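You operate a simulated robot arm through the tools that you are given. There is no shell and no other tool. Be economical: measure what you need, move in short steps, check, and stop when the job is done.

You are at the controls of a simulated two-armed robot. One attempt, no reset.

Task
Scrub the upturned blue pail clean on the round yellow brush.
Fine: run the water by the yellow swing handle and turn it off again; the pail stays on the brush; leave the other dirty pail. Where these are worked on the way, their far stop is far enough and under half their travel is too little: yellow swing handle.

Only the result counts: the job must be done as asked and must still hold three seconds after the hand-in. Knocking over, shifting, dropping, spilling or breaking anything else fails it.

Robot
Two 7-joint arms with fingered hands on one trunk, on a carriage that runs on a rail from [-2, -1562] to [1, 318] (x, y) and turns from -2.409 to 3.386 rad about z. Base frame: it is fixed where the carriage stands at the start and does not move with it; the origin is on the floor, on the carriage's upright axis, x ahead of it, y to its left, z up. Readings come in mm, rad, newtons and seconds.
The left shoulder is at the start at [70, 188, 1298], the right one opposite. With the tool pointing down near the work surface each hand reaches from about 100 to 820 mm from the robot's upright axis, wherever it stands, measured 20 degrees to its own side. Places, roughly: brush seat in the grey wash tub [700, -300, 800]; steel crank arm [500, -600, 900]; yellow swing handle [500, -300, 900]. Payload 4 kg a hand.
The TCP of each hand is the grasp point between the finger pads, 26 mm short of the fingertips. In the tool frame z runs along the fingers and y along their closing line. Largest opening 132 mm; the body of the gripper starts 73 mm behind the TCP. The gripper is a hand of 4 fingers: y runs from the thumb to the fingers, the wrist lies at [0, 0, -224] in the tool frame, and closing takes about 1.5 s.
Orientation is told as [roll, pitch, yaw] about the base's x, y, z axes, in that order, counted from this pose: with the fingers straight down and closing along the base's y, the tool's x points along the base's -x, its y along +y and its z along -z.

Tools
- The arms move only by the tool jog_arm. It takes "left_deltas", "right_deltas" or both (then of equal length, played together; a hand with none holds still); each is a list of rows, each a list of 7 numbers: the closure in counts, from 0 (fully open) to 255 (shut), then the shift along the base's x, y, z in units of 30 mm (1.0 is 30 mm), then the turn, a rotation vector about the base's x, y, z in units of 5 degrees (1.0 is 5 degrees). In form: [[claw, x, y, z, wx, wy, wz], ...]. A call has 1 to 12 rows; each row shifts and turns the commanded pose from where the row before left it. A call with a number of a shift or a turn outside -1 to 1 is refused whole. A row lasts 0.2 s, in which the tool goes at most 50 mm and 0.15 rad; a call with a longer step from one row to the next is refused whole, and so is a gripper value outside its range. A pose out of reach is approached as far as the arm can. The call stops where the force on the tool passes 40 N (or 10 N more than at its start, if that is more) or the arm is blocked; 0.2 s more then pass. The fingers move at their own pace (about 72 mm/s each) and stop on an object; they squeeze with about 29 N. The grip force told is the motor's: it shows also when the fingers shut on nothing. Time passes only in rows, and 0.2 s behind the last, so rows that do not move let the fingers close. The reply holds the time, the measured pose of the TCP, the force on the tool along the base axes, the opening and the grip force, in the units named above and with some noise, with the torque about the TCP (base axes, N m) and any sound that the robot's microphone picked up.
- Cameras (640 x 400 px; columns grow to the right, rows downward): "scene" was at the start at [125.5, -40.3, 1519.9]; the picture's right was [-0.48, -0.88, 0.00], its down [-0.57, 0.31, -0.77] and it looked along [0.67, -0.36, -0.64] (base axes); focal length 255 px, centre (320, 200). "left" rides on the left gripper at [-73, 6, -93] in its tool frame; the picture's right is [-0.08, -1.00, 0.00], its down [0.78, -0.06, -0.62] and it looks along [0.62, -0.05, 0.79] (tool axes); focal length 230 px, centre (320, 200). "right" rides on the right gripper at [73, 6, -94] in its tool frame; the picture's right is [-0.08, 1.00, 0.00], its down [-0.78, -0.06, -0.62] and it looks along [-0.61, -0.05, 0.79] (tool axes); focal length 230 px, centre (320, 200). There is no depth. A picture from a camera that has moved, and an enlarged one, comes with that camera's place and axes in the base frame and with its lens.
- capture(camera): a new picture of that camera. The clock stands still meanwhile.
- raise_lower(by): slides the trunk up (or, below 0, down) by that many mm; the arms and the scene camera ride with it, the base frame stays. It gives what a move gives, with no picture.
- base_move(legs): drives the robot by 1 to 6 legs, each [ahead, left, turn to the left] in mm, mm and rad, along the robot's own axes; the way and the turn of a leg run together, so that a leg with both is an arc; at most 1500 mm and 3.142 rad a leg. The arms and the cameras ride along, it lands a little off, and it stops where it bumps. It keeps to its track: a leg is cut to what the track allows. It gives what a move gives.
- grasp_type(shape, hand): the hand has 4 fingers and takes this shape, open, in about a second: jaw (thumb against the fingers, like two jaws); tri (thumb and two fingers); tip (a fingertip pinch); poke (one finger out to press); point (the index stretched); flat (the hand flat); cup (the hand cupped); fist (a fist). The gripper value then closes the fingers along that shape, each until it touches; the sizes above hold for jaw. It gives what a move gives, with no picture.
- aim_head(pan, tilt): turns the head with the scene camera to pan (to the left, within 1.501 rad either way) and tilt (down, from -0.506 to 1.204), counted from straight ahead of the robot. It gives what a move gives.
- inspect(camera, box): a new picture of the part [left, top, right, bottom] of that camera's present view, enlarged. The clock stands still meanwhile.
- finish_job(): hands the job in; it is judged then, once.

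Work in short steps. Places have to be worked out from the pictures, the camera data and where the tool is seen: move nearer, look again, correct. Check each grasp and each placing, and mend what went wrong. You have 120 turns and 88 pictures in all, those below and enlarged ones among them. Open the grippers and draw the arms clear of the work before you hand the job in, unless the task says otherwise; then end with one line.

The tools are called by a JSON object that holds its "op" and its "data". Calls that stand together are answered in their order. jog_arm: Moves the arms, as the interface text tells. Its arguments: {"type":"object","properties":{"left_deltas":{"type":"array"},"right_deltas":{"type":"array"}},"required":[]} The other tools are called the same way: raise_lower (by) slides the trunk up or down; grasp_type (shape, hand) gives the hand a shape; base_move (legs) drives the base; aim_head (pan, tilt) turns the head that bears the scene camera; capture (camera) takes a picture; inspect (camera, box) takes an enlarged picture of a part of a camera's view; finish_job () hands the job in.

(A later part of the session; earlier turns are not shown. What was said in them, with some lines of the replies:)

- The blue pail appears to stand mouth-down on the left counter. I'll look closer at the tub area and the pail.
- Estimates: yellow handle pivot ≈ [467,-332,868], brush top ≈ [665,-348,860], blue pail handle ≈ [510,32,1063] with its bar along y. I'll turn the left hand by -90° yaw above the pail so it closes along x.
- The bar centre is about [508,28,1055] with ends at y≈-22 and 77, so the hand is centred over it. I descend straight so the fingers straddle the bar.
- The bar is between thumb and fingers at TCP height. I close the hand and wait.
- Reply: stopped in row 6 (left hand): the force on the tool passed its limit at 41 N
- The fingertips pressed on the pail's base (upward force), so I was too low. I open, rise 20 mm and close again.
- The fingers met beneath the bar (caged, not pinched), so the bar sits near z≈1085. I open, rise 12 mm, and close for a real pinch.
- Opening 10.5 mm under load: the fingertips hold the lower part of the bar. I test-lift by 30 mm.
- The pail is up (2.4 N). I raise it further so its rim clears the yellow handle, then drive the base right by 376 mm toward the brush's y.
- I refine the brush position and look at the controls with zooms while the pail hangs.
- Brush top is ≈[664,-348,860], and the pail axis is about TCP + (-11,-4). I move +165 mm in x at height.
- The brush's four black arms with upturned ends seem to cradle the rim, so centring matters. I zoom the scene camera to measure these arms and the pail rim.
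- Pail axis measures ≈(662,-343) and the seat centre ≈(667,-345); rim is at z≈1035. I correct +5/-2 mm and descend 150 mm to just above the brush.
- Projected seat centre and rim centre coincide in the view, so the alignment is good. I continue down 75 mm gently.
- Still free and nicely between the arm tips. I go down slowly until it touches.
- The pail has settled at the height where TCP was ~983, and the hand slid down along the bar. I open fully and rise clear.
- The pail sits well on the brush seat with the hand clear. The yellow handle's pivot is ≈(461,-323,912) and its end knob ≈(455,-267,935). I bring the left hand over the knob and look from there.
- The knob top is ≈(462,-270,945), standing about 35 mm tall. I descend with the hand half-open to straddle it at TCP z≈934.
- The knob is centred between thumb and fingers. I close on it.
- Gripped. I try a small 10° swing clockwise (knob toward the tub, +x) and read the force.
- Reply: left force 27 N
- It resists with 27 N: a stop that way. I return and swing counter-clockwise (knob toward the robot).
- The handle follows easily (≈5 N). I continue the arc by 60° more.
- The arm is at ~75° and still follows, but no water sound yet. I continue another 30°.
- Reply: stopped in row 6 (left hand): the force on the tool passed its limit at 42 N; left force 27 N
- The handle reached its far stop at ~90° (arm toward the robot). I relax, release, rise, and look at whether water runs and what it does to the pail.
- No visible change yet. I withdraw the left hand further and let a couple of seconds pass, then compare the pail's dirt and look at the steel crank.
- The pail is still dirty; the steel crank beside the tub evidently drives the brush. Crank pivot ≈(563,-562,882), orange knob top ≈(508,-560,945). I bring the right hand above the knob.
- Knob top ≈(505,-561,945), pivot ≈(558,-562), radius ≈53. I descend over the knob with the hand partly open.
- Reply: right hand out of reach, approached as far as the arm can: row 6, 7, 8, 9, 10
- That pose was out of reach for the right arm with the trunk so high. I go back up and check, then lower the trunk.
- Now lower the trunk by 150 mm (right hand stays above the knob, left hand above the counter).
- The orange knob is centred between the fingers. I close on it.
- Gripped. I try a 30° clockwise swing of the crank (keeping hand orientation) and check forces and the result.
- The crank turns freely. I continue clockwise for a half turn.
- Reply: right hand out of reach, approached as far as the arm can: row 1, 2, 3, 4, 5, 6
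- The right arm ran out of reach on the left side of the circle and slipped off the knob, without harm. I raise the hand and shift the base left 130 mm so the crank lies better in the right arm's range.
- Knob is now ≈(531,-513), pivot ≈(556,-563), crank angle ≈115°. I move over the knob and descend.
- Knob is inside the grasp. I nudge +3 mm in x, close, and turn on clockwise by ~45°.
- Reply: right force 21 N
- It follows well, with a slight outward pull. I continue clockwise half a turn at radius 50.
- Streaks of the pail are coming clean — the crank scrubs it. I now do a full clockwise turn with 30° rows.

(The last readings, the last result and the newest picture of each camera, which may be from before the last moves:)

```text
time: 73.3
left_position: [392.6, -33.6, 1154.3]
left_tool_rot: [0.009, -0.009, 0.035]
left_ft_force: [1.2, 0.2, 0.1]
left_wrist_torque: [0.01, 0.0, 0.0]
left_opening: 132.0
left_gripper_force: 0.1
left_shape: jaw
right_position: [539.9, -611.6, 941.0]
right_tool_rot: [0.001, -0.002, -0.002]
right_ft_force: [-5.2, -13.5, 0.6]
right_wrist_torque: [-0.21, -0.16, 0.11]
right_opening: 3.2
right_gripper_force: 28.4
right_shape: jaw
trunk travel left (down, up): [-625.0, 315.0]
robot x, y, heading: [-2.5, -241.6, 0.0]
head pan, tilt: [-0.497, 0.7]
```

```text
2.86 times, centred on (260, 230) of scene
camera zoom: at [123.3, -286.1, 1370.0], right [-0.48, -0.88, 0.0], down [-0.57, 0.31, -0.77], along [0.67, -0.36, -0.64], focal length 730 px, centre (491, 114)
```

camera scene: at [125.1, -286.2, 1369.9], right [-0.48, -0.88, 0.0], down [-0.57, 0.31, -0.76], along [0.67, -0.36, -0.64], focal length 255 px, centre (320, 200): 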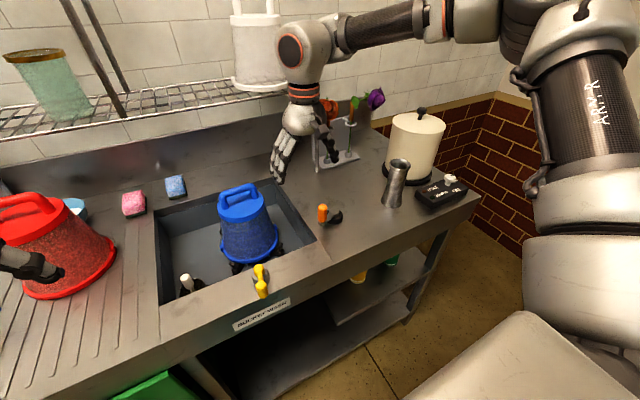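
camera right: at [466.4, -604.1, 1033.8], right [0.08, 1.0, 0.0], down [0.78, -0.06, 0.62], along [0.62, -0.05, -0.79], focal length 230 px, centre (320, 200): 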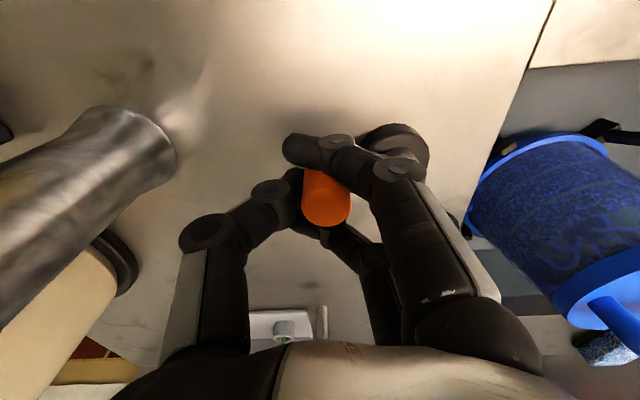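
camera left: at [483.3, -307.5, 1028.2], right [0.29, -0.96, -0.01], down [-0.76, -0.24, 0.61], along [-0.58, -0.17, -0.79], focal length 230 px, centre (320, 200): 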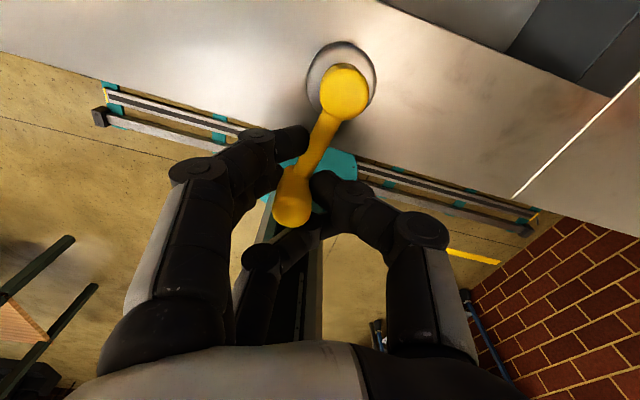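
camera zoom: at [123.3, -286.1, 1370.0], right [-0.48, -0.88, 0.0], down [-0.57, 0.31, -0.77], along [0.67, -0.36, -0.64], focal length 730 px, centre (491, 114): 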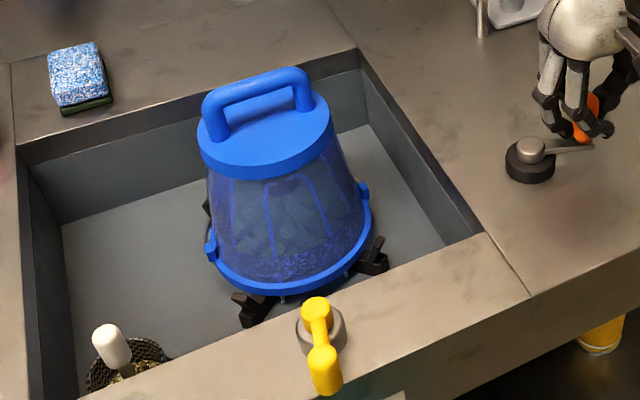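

Excellent: a full turn removed most of the dirt. I repeat another turn.

{"op": "jog_arm", "data": {"right_deltas": [[255, -0.68, 0.5, 0, 0, 0, 0], [255, -0.323, 0.8, 0, 0, 0, 0], [255, 0.12, 0.853, 0, 0, 0, 0], [255, 0.53, 0.68, 0, 0, 0, 0], [255, 0.8, 0.323, 0, 0, 0, 0], [255, 0.853, -0.12, 0, 0, 0, 0], [255, 0.68, -0.53, 0, 0, 0, 0], [255, 0.323, -0.8, 0, 0, 0, 0], [255, -0.12, -0.853, 0, 0, 0, 0], [255, -0.53, -0.68, 0, 0, 0, 0], [255, -0.8, -0.323, 0, 0, 0, 0], [255, -0.853, 0.12, 0, 0, 0, 0]]}}

{"op": "inspect", "data": {"camera": "scene", "box": [160, 160, 360, 300]}}

```text
time: 75.9
left_position: [392.2, -32.9, 1153.4]
left_tool_rot: [0.009, -0.009, 0.036]
left_ft_force: [0.3, 0.3, -0.1]
left_wrist_torque: [-0.04, 0.01, 0.03]
left_opening: 132.0
left_gripper_force: 0.0
left_shape: jaw
right_position: [539.7, -611.4, 940.6]
right_tool_rot: [0.002, -0.003, -0.004]
right_ft_force: [-5.1, -11.3, 6.2]
right_wrist_torque: [-0.17, -0.14, 0.13]
right_opening: 3.5
right_gripper_force: 28.3
right_shape: jaw
trunk travel left (down, up): [-625.0, 315.0]
robot x, y, heading: [1.8, -246.6, -0.002]
head pan, tilt: [-0.497, 0.7]
```

```text
2.86 times, centred on (260, 230) of scene
camera zoom: at [122.9, -285.5, 1370.1], right [-0.48, -0.88, 0.0], down [-0.56, 0.31, -0.77], along [0.67, -0.36, -0.64], focal length 730 px, centre (491, 114)
```

zoom: 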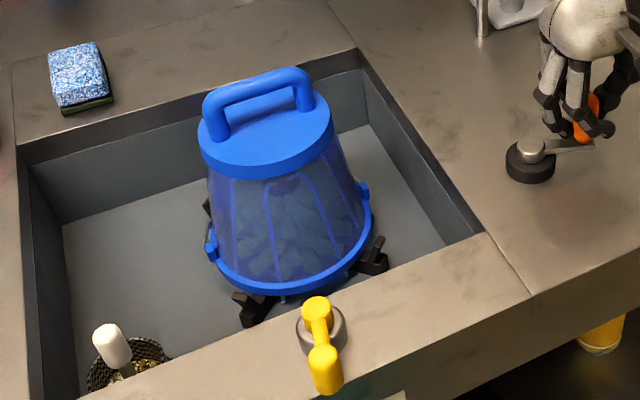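

Nearly all gone; two more turns for margin (water still on).

{"op": "jog_arm", "data": {"right_deltas": [[255, -0.68, 0.52, 0, 0, 0, 0], [255, -0.323, 0.8, 0, 0, 0, 0], [255, 0.12, 0.853, 0, 0, 0, 0], [255, 0.53, 0.68, 0, 0, 0, 0], [255, 0.8, 0.323, 0, 0, 0, 0], [255, 0.853, -0.12, 0, 0, 0, 0], [255, 0.68, -0.53, 0, 0, 0, 0], [255, 0.323, -0.8, 0, 0, 0, 0], [255, -0.12, -0.853, 0, 0, 0, 0], [255, -0.53, -0.68, 0, 0, 0, 0], [255, -0.8, -0.323, 0, 0, 0, 0], [255, -0.853, 0.12, 0, 0, 0, 0]]}}

{"op": "jog_arm", "data": {"right_deltas": [[255, -0.68, 0.52, 0, 0, 0, 0], [255, -0.323, 0.8, 0, 0, 0, 0], [255, 0.12, 0.853, 0, 0, 0, 0], [255, 0.53, 0.68, 0, 0, 0, 0], [255, 0.8, 0.323, 0, 0, 0, 0], [255, 0.853, -0.12, 0, 0, 0, 0], [255, 0.68, -0.53, 0, 0, 0, 0], [255, 0.323, -0.8, 0, 0, 0, 0], [255, -0.12, -0.853, 0, 0, 0, 0], [255, -0.53, -0.68, 0, 0, 0, 0], [255, -0.8, -0.323, 0, 0, 0, 0], [255, -0.853, 0.12, 0, 0, 0, 0]]}}

{"op": "inspect", "data": {"camera": "scene", "box": [160, 160, 360, 300]}}

{"op": "capture", "data": {"camera": "right"}}

```text
time: 78.5
left_position: [392.7, -34.1, 1153.3]
left_tool_rot: [0.009, -0.009, 0.036]
left_ft_force: [-0.2, 0.3, -0.6]
left_wrist_torque: [0.01, -0.05, 0.03]
left_opening: 132.1
left_gripper_force: 0.2
left_shape: jaw
right_position: [540.5, -612.1, 941.9]
right_tool_rot: [0.002, -0.003, -0.001]
right_ft_force: [-4.5, -11.2, 4.8]
right_wrist_torque: [-0.15, -0.18, 0.09]
right_opening: 3.2
right_gripper_force: 29.2
right_shape: jaw
trunk travel left (down, up): [-625.0, 315.0]
robot x, y, heading: [0.5, -245.0, -0.001]
head pan, tilt: [-0.497, 0.7]
```

```text
time: 81.1
left_position: [391.8, -33.1, 1153.9]
left_tool_rot: [0.009, -0.009, 0.036]
left_ft_force: [0.3, 0.4, 0.0]
left_wrist_torque: [0.01, -0.05, -0.01]
left_opening: 131.9
left_gripper_force: 0.0
left_shape: jaw
right_position: [539.0, -612.5, 942.0]
right_tool_rot: [0.0, -0.003, -0.003]
right_ft_force: [-5.5, -11.7, 9.5]
right_wrist_torque: [-0.15, -0.17, 0.11]
right_opening: 3.5
right_gripper_force: 29.1
right_shape: jaw
trunk travel left (down, up): [-625.0, 315.0]
robot x, y, heading: [0.1, -242.8, 0.0]
head pan, tilt: [-0.497, 0.7]
```

```text
2.86 times, centred on (260, 230) of scene
camera zoom: at [122.4, -285.2, 1370.2], right [-0.48, -0.88, 0.0], down [-0.56, 0.31, -0.77], along [0.67, -0.36, -0.64], focal length 730 px, centre (491, 114)
```

zoom: 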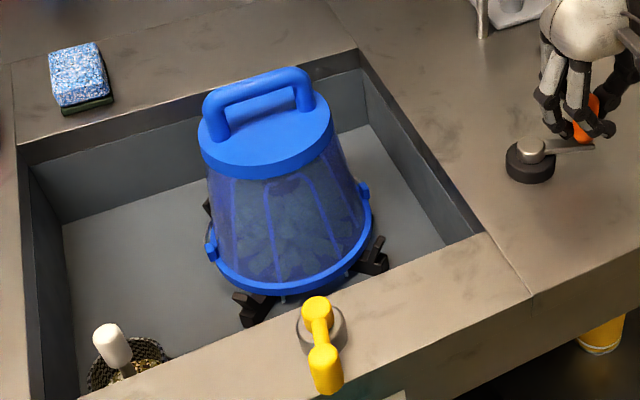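

```text
21 pictures are left
camera right: at [465.8, -606.4, 1034.2], right [0.08, 1.0, 0.0], down [0.78, -0.06, 0.62], along [0.62, -0.05, -0.79], focal length 230 px, centre (320, 200)
```

right: 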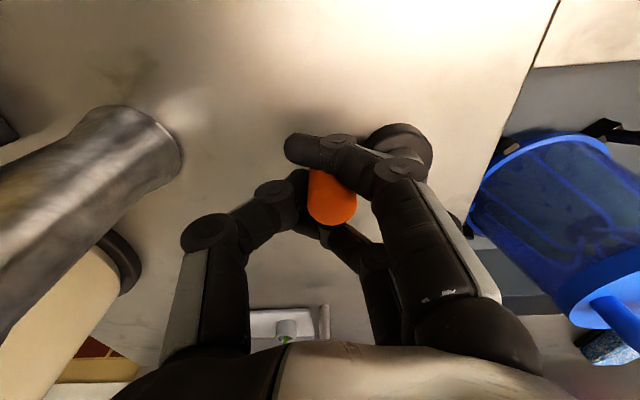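

It looks clean now, with the brush visible through the wall. One more turn and close-up checks to confirm nothing still changes.

{"op": "jog_arm", "data": {"right_deltas": [[255, -0.68, 0.52, 0, 0, 0, 0], [255, -0.323, 0.8, 0, 0, 0, 0], [255, 0.12, 0.853, 0, 0, 0, 0], [255, 0.53, 0.68, 0, 0, 0, 0], [255, 0.8, 0.323, 0, 0, 0, 0], [255, 0.853, -0.12, 0, 0, 0, 0], [255, 0.68, -0.53, 0, 0, 0, 0], [255, 0.323, -0.8, 0, 0, 0, 0], [255, -0.12, -0.853, 0, 0, 0, 0], [255, -0.53, -0.68, 0, 0, 0, 0], [255, -0.8, -0.323, 0, 0, 0, 0], [255, -0.853, 0.12, 0, 0, 0, 0]]}}

{"op": "inspect", "data": {"camera": "scene", "box": [210, 170, 310, 280]}}

{"op": "inspect", "data": {"camera": "right", "box": [440, 100, 640, 340]}}

```text
time: 83.7
left_position: [392.8, -31.3, 1153.6]
left_tool_rot: [0.01, -0.01, 0.038]
left_ft_force: [-0.2, 0.4, 0.4]
left_wrist_torque: [0.0, -0.02, 0.01]
left_opening: 132.0
left_gripper_force: 0.1
left_shape: jaw
right_position: [539.1, -611.4, 941.7]
right_tool_rot: [0.002, -0.004, -0.001]
right_ft_force: [-5.7, -11.7, 6.6]
right_wrist_torque: [-0.16, -0.24, 0.07]
right_opening: 3.2
right_gripper_force: 27.9
right_shape: jaw
trunk travel left (down, up): [-625.0, 315.0]
robot x, y, heading: [0.3, -246.5, 0.002]
head pan, tilt: [-0.497, 0.7]
```

```text
3.64 times, centred on (260, 225) of scene
camera zoom: at [122.8, -285.4, 1370.1], right [-0.48, -0.88, 0.0], down [-0.56, 0.31, -0.77], along [0.67, -0.36, -0.64], focal length 928 px, centre (538, 109)
```

zoom: 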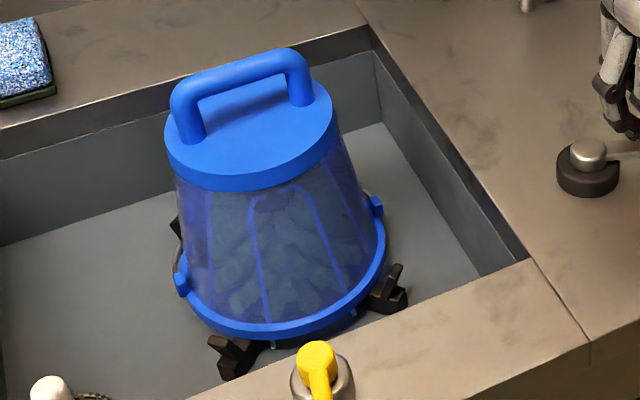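

```text
1.67 times, centred on (540, 220) of right
camera zoom: at [465.9, -606.7, 1034.5], right [0.08, 1.0, 0.0], down [0.78, -0.06, 0.62], along [0.62, -0.05, -0.79], focal length 384 px, centre (-47, 167)
```

zoom: 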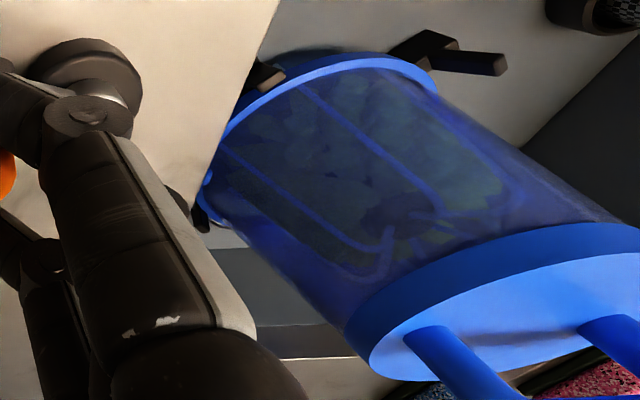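

The pail is clean. I release the crank knob, rise and draw the right hand back.

{"op": "jog_arm", "data": {"right_deltas": [[100, 0, 0, 0, 0, 0, 0], [0, 0, 0, 0, 0, 0, 0], [0, 0, 0, 0, 0, 0, 0], [0, 0, 0, 0, 0, 0, 0], [0, 0, 0, 0, 0, 0, 0], [0, 0, 0, 0.5, 0, 0, 0], [0, 0, 0, 0.9, 0, 0, 0], [0, 0, 0, 0.9, 0, 0, 0], [0, 0, 0, 0.9, 0, 0, 0], [0, 0, 0, 0.9, 0, 0, 0], [0, -0.8, 0, 0.9, 0, 0, 0], [0, -0.9, 0, 0.9, 0, 0, 0]]}}

{"op": "jog_arm", "data": {"right_deltas": [[0, -0.9, 0, 0.5, 0, 0, 0], [0, -0.9, 0, 0.5, 0, 0, 0], [0, -0.9, 0, 0, 0, 0, 0], [0, -0.9, 0, 0, 0, 0, 0], [0, -0.9, 0, 0, 0, 0, 0], [0, -0.8, 0, 0, 0, 0, 0]]}}

{"op": "raise_lower", "data": {"by": 150}}

{"op": "base_move", "data": {"legs": [[0, -130, 0]]}}

{"op": "capture", "data": {"camera": "scene"}}

{"op": "capture", "data": {"camera": "left"}}

```text
time: 86.3
left_position: [392.0, -32.1, 1152.9]
left_tool_rot: [0.008, -0.01, 0.038]
left_ft_force: [-0.1, -0.2, 0.2]
left_wrist_torque: [-0.02, -0.02, -0.01]
left_opening: 131.7
left_gripper_force: 0.0
left_shape: jaw
right_position: [489.5, -609.8, 1118.8]
right_tool_rot: [0.003, -0.003, 0.002]
right_ft_force: [0.2, 0.3, 0.1]
right_wrist_torque: [-0.02, -0.05, -0.03]
right_opening: 131.9
right_gripper_force: 0.1
right_shape: jaw
trunk travel left (down, up): [-625.0, 315.0]
robot x, y, heading: [-1.4, -247.8, 0.004]
head pan, tilt: [-0.497, 0.7]
```

```text
time: 87.7
left_position: [394.4, -31.9, 1153.9]
left_tool_rot: [0.009, -0.008, 0.038]
left_ft_force: [-1.3, -1.5, -0.7]
left_wrist_torque: [-0.01, -0.05, -0.02]
left_opening: 132.0
left_gripper_force: 0.1
left_shape: jaw
right_position: [330.1, -609.7, 1148.1]
right_tool_rot: [0.002, -0.002, -0.002]
right_ft_force: [-0.2, 0.6, -0.3]
right_wrist_torque: [-0.01, 0.0, 0.02]
right_opening: 131.5
right_gripper_force: 0.2
right_shape: jaw
trunk travel left (down, up): [-625.0, 315.0]
robot x, y, heading: [-0.3, -243.8, -0.0]
head pan, tilt: [-0.497, 0.7]
```

```text
time: 89.4
left_position: [393.3, -31.0, 1302.3]
left_tool_rot: [0.009, -0.005, 0.037]
left_ft_force: [0.0, -0.3, 0.1]
left_wrist_torque: [-0.01, 0.01, 0.02]
left_opening: 131.8
left_gripper_force: 0.1
left_shape: jaw
right_position: [333.3, -611.3, 1297.3]
right_tool_rot: [0.001, -0.001, 0.001]
right_ft_force: [0.0, 0.2, -0.5]
right_wrist_torque: [0.02, 0.0, 0.02]
right_opening: 131.8
right_gripper_force: 0.0
right_shape: jaw
trunk travel left (down, up): [-775.0, 165.0]
robot x, y, heading: [-1.5, -246.4, -0.001]
head pan, tilt: [-0.497, 0.7]
```

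```text
time: 90.7
left_position: [394.0, -158.2, 1301.8]
left_tool_rot: [0.005, -0.006, 0.038]
left_ft_force: [-0.2, 0.4, 0.6]
left_wrist_torque: [-0.02, 0.02, -0.01]
left_opening: 131.9
left_gripper_force: 0.0
left_shape: jaw
right_position: [330.8, -736.5, 1299.3]
right_tool_rot: [-0.001, -0.002, 0.0]
right_ft_force: [-0.6, 0.3, 0.6]
right_wrist_torque: [-0.02, -0.02, 0.02]
right_opening: 131.8
right_gripper_force: 0.0
right_shape: jaw
trunk travel left (down, up): [-775.0, 165.0]
robot x, y, heading: [-2.0, -371.1, -0.001]
head pan, tilt: [-0.497, 0.7]
```

```text
18 pictures are left
camera scene: at [125.0, -410.2, 1520.0], right [-0.47, -0.88, 0.0], down [-0.57, 0.3, -0.77], along [0.67, -0.36, -0.64], focal length 255 px, centre (320, 200)
```

scene: 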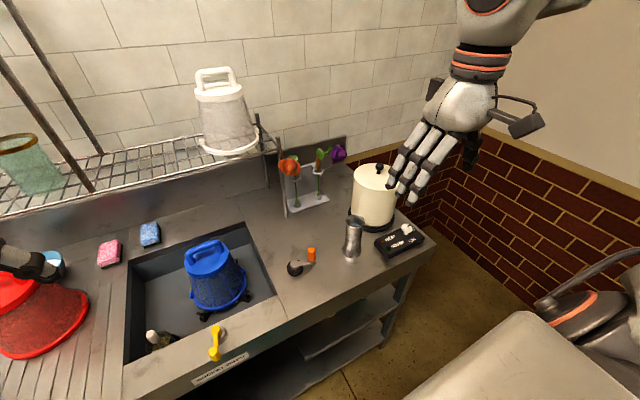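

```text
17 pictures are left
camera left: at [466.2, -150.5, 1396.6], right [0.12, -0.99, -0.01], down [-0.79, -0.09, 0.61], along [-0.61, -0.07, -0.79], focal length 230 px, centre (320, 200)
```

left: 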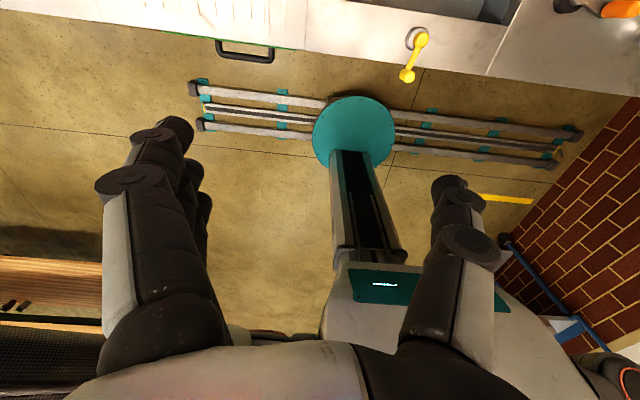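

Handle is still at its open stop, knob ≈(410,-322). I move the left hand above it and descend part-way.

{"op": "jog_arm", "data": {"left_deltas": [[0, 0.1, -0.7, -0.7, 0, 0, -0.45], [0, 0.1, -0.7, -0.7, 0, 0, 0], [0, 0.1, -0.7, -0.7, 0, 0, 0], [0, 0.1, -0.7, -0.7, 0, 0, 0], [0, 0.13, -0.7, -0.7, 0, 0, 0], [0, 0, -0.7, -0.7, 0, 0, 0], [0, 0, -0.7, -0.7, 0, 0, 0], [0, 0, -0.57, -0.7, 0, 0, 0], [0, 0, 0, -0.7, 0, 0, 0], [30, 0, 0, -0.7, 0, 0, 0], [60, 0, 0, -0.7, 0, 0, 0], [60, 0, 0, -0.7, 0, 0, 0]]}}

{"op": "capture", "data": {"camera": "left"}}

```text
time: 93.3
left_position: [410.9, -323.6, 1050.5]
left_tool_rot: [0.007, -0.007, -0.001]
left_ft_force: [0.1, -0.6, 0.8]
left_wrist_torque: [-0.06, 0.04, 0.01]
left_opening: 101.5
left_gripper_force: 0.0
left_shape: jaw
right_position: [332.7, -738.8, 1298.5]
right_tool_rot: [0.001, -0.001, 0.0]
right_ft_force: [0.4, -0.2, -0.2]
right_wrist_torque: [-0.02, 0.02, -0.01]
right_opening: 131.9
right_gripper_force: 0.0
right_shape: jaw
trunk travel left (down, up): [-775.0, 165.0]
robot x, y, heading: [-0.9, -370.4, 0.001]
head pan, tilt: [-0.497, 0.7]
```

```text
16 pictures are left
camera left: at [482.4, -320.2, 1144.6], right [0.08, -1.0, -0.01], down [-0.79, -0.06, 0.61], along [-0.61, -0.04, -0.79], focal length 230 px, centre (320, 200)
```

left: 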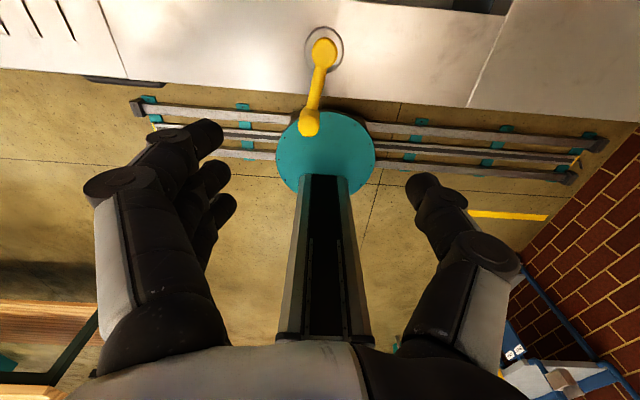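

The knob is at ≈(412,-316). I shift +6 mm in y, descend, and close.

{"op": "jog_arm", "data": {"left_deltas": [[60, 0, 0.2, -0.7, 0, 0, 0], [60, 0, 0, -0.7, 0, 0, 0], [60, 0, 0, -0.7, 0, 0, 0], [60, 0, 0, -0.7, 0, 0, 0], [60, 0, 0, -0.6, 0, 0, 0], [60, 0, 0, -0.45, 0, 0, 0], [255, 0, 0, 0, 0, 0, 0], [255, 0, 0, 0, 0, 0, 0], [255, 0, 0, 0, 0, 0, 0], [255, 0, 0, 0, 0, 0, 0], [255, 0, 0, 0, 0, 0, 0], [255, 0, 0, 0, 0, 0, 0]]}}

{"op": "capture", "data": {"camera": "left"}}

```text
time: 95.9
left_position: [410.7, -318.6, 934.6]
left_tool_rot: [0.009, -0.008, 0.0]
left_ft_force: [3.1, 1.5, -2.1]
left_wrist_torque: [0.13, -0.07, 0.15]
left_opening: 3.9
left_gripper_force: 29.3
left_shape: jaw
right_position: [333.1, -739.3, 1298.0]
right_tool_rot: [0.002, -0.002, 0.001]
right_ft_force: [-0.5, 0.0, -0.3]
right_wrist_torque: [0.03, 0.02, 0.0]
right_opening: 131.9
right_gripper_force: 0.0
right_shape: jaw
trunk travel left (down, up): [-775.0, 165.0]
robot x, y, heading: [-2.0, -371.3, 0.005]
head pan, tilt: [-0.497, 0.7]
```

```text
15 pictures are left
camera left: at [483.4, -313.4, 1029.2], right [0.08, -1.0, -0.01], down [-0.79, -0.07, 0.61], along [-0.61, -0.04, -0.79], focal length 230 px, centre (320, 200)
```

left: 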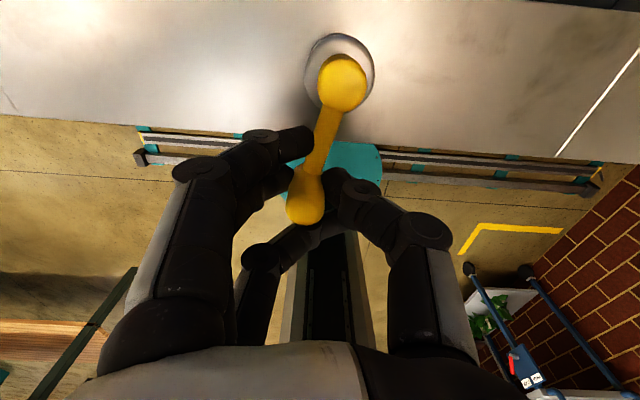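

Gripped. I swing the handle back clockwise along the arc toward its closed stop.

{"op": "jog_arm", "data": {"left_deltas": [[255, 0.02, 0.15, 0, 0, 0, -1], [255, 0.033, 0.148, 0, 0, 0, -1], [255, 0.045, 0.144, 0, 0, 0, -1], [255, 0.058, 0.14, 0, 0, 0, -1], [255, 0.07, 0.134, 0, 0, 0, -1], [255, 0.081, 0.128, 0, 0, 0, -1], [255, 0.092, 0.12, 0, 0, 0, -1], [255, 0.102, 0.112, 0, 0, 0, -1], [255, 0.112, 0.102, 0, 0, 0, -1], [255, 0.12, 0.092, 0, 0, 0, -1], [255, 0.128, 0.081, 0, 0, 0, -1], [255, 0.134, 0.07, 0, 0, 0, -1]]}}

{"op": "jog_arm", "data": {"left_deltas": [[255, 0.14, 0.058, 0, 0, 0, -1], [255, 0.144, 0.045, 0, 0, 0, -1], [255, 0.148, 0.033, 0, 0, 0, -1], [255, 0.15, 0.02, 0, 0, 0, -1], [255, 0.151, 0.007, 0, 0, 0, -1], [255, 0.1, 0, 0, 0, 0, -0.5], [255, 0.07, 0, 0, 0, 0, 0]]}}

{"op": "capture", "data": {"camera": "left"}}

```text
time: 98.5
left_position: [439.6, -276.7, 935.2]
left_tool_rot: [0.005, -0.006, -1.05]
left_ft_force: [5.2, -2.9, -1.7]
left_wrist_torque: [-0.02, -0.21, 0.2]
left_opening: 3.9
left_gripper_force: 28.4
left_shape: jaw
right_position: [333.1, -739.9, 1297.5]
right_tool_rot: [0.0, -0.002, 0.002]
right_ft_force: [0.1, 0.9, 0.6]
right_wrist_torque: [0.02, 0.02, 0.0]
right_opening: 131.9
right_gripper_force: 0.0
right_shape: jaw
trunk travel left (down, up): [-775.0, 165.0]
robot x, y, heading: [0.8, -372.4, 0.002]
head pan, tilt: [-0.497, 0.7]
```

```text
time: 100.1
left_position: [462.2, -272.2, 935.6]
left_tool_rot: [0.009, -0.005, -1.531]
left_ft_force: [-24.9, -4.9, 0.7]
left_wrist_torque: [-0.05, 0.51, 0.31]
left_opening: 4.6
left_gripper_force: 28.8
left_shape: jaw
right_position: [328.5, -740.9, 1299.3]
right_tool_rot: [0.003, -0.005, -0.001]
right_ft_force: [-0.1, 0.2, -0.6]
right_wrist_torque: [0.0, 0.03, -0.01]
right_opening: 132.0
right_gripper_force: 0.0
right_shape: jaw
trunk travel left (down, up): [-775.0, 165.0]
robot x, y, heading: [-2.4, -371.3, 0.008]
head pan, tilt: [-0.497, 0.7]
```

```text
14 pictures are left
camera left: at [470.3, -344.9, 1030.5], right [-0.99, -0.12, -0.01], down [-0.1, 0.79, 0.61], along [-0.07, 0.61, -0.79], focal length 230 px, centre (320, 200)
```

left: 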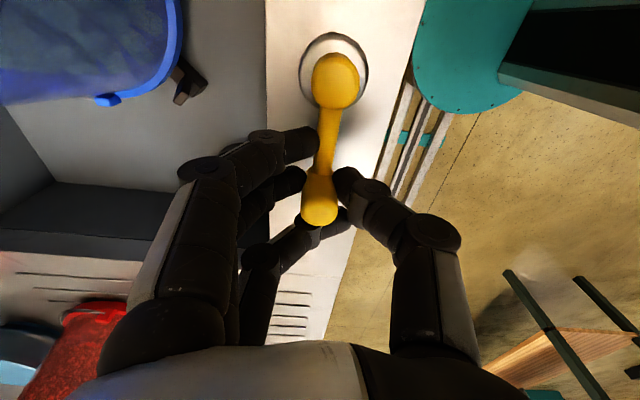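

The handle is hard against its closed stop (25 N at x≈462). I open the hand, rise straight up and retreat left.

{"op": "jog_arm", "data": {"left_deltas": [[255, -0.07, 0, 0, 0, 0, 0], [120, 0, 0, 0, 0, 0, 0], [0, 0, 0, 0, 0, 0, 0], [0, 0, 0, 0, 0, 0, 0], [0, 0, 0, 0, 0, 0, 0], [0, 0, 0, 0, 0, 0, 0], [0, 0, 0, 0.5, 0, 0, 0], [0, 0, 0, 0.9, 0, 0, 0], [0, 0, 0, 0.9, 0, 0, 0], [0, 0, 0, 0.9, 0, 0, 0], [0, 0, 0, 0.9, 0, 0, 0], [0, 0, 0, 0.9, 0, 0, 0]]}}

{"op": "jog_arm", "data": {"left_deltas": [[0, -0.3, 0.9, 0.9, 0, 0, 0], [0, -0.3, 0.9, 0.9, 0, 0, 0], [0, -0.3, 0.9, 0.9, 0, 0, 0], [0, -0.3, 0.9, 0.9, 0, 0, 0], [0, -0.3, 0.9, 0.5, 0, 0, 0], [0, 0, 0, 0, 0, 0, 0]]}}

{"op": "capture", "data": {"camera": "scene"}}

{"op": "inspect", "data": {"camera": "scene", "box": [140, 220, 340, 380]}}

```text
time: 102.7
left_position: [464.6, -271.0, 1084.6]
left_tool_rot: [0.01, -0.008, -1.528]
left_ft_force: [0.0, 0.7, 0.4]
left_wrist_torque: [0.01, 0.03, 0.0]
left_opening: 131.8
left_gripper_force: 0.0
left_shape: jaw
right_position: [332.0, -739.8, 1297.8]
right_tool_rot: [0.002, -0.003, 0.0]
right_ft_force: [-0.3, 0.3, -0.7]
right_wrist_torque: [-0.01, 0.01, -0.02]
right_opening: 131.9
right_gripper_force: 0.1
right_shape: jaw
trunk travel left (down, up): [-775.0, 165.0]
robot x, y, heading: [-5.3, -371.9, 0.001]
head pan, tilt: [-0.497, 0.7]
```

```text
time: 104.1
left_position: [420.3, -136.7, 1208.0]
left_tool_rot: [0.008, -0.005, -1.529]
left_ft_force: [0.4, 0.7, 0.4]
left_wrist_torque: [0.01, -0.02, 0.0]
left_opening: 131.8
left_gripper_force: 0.0
left_shape: jaw
right_position: [332.6, -739.8, 1297.2]
right_tool_rot: [0.0, -0.002, 0.001]
right_ft_force: [-0.1, -0.1, -0.3]
right_wrist_torque: [-0.01, -0.03, 0.02]
right_opening: 131.8
right_gripper_force: 0.0
right_shape: jaw
trunk travel left (down, up): [-775.0, 165.0]
robot x, y, heading: [-3.5, -372.3, 0.002]
head pan, tilt: [-0.497, 0.7]
```

```text
13 pictures are left
camera scene: at [125.6, -414.0, 1519.8], right [-0.47, -0.88, 0.0], down [-0.57, 0.31, -0.76], along [0.67, -0.36, -0.64], focal length 255 px, centre (320, 200)
```

scene: 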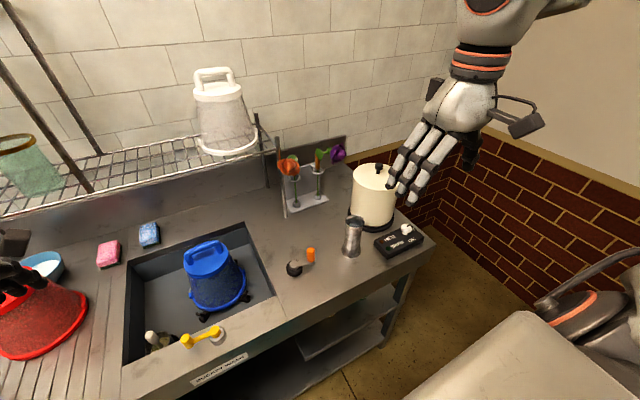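

```text
2.50 times, centred on (240, 300) of scene
camera zoom: at [125.6, -414.0, 1519.8], right [-0.47, -0.88, 0.0], down [-0.57, 0.31, -0.76], along [0.67, -0.36, -0.64], focal length 638 px, centre (520, -50)
```

zoom: 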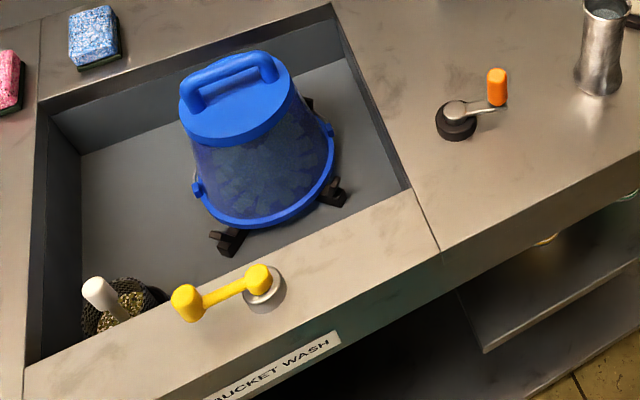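

The pail is clean and seated on the brush, the yellow handle is back at its original closed position, both hands are open and clear, and everything else looks undisturbed. I hand in.

{"op": "finish_job", "data": {}}

```text
The job is handed in.
```

I scrubbed the blue pail on the yellow brush until no dirt showed from either camera view. I ran the water with the yellow handle swung to its far stop, and turned the orange-knobbed steel crank beside the tub about five times. The handle is now back against its closed stop, the blue pail is still on the brush, and I left the red pail alone.
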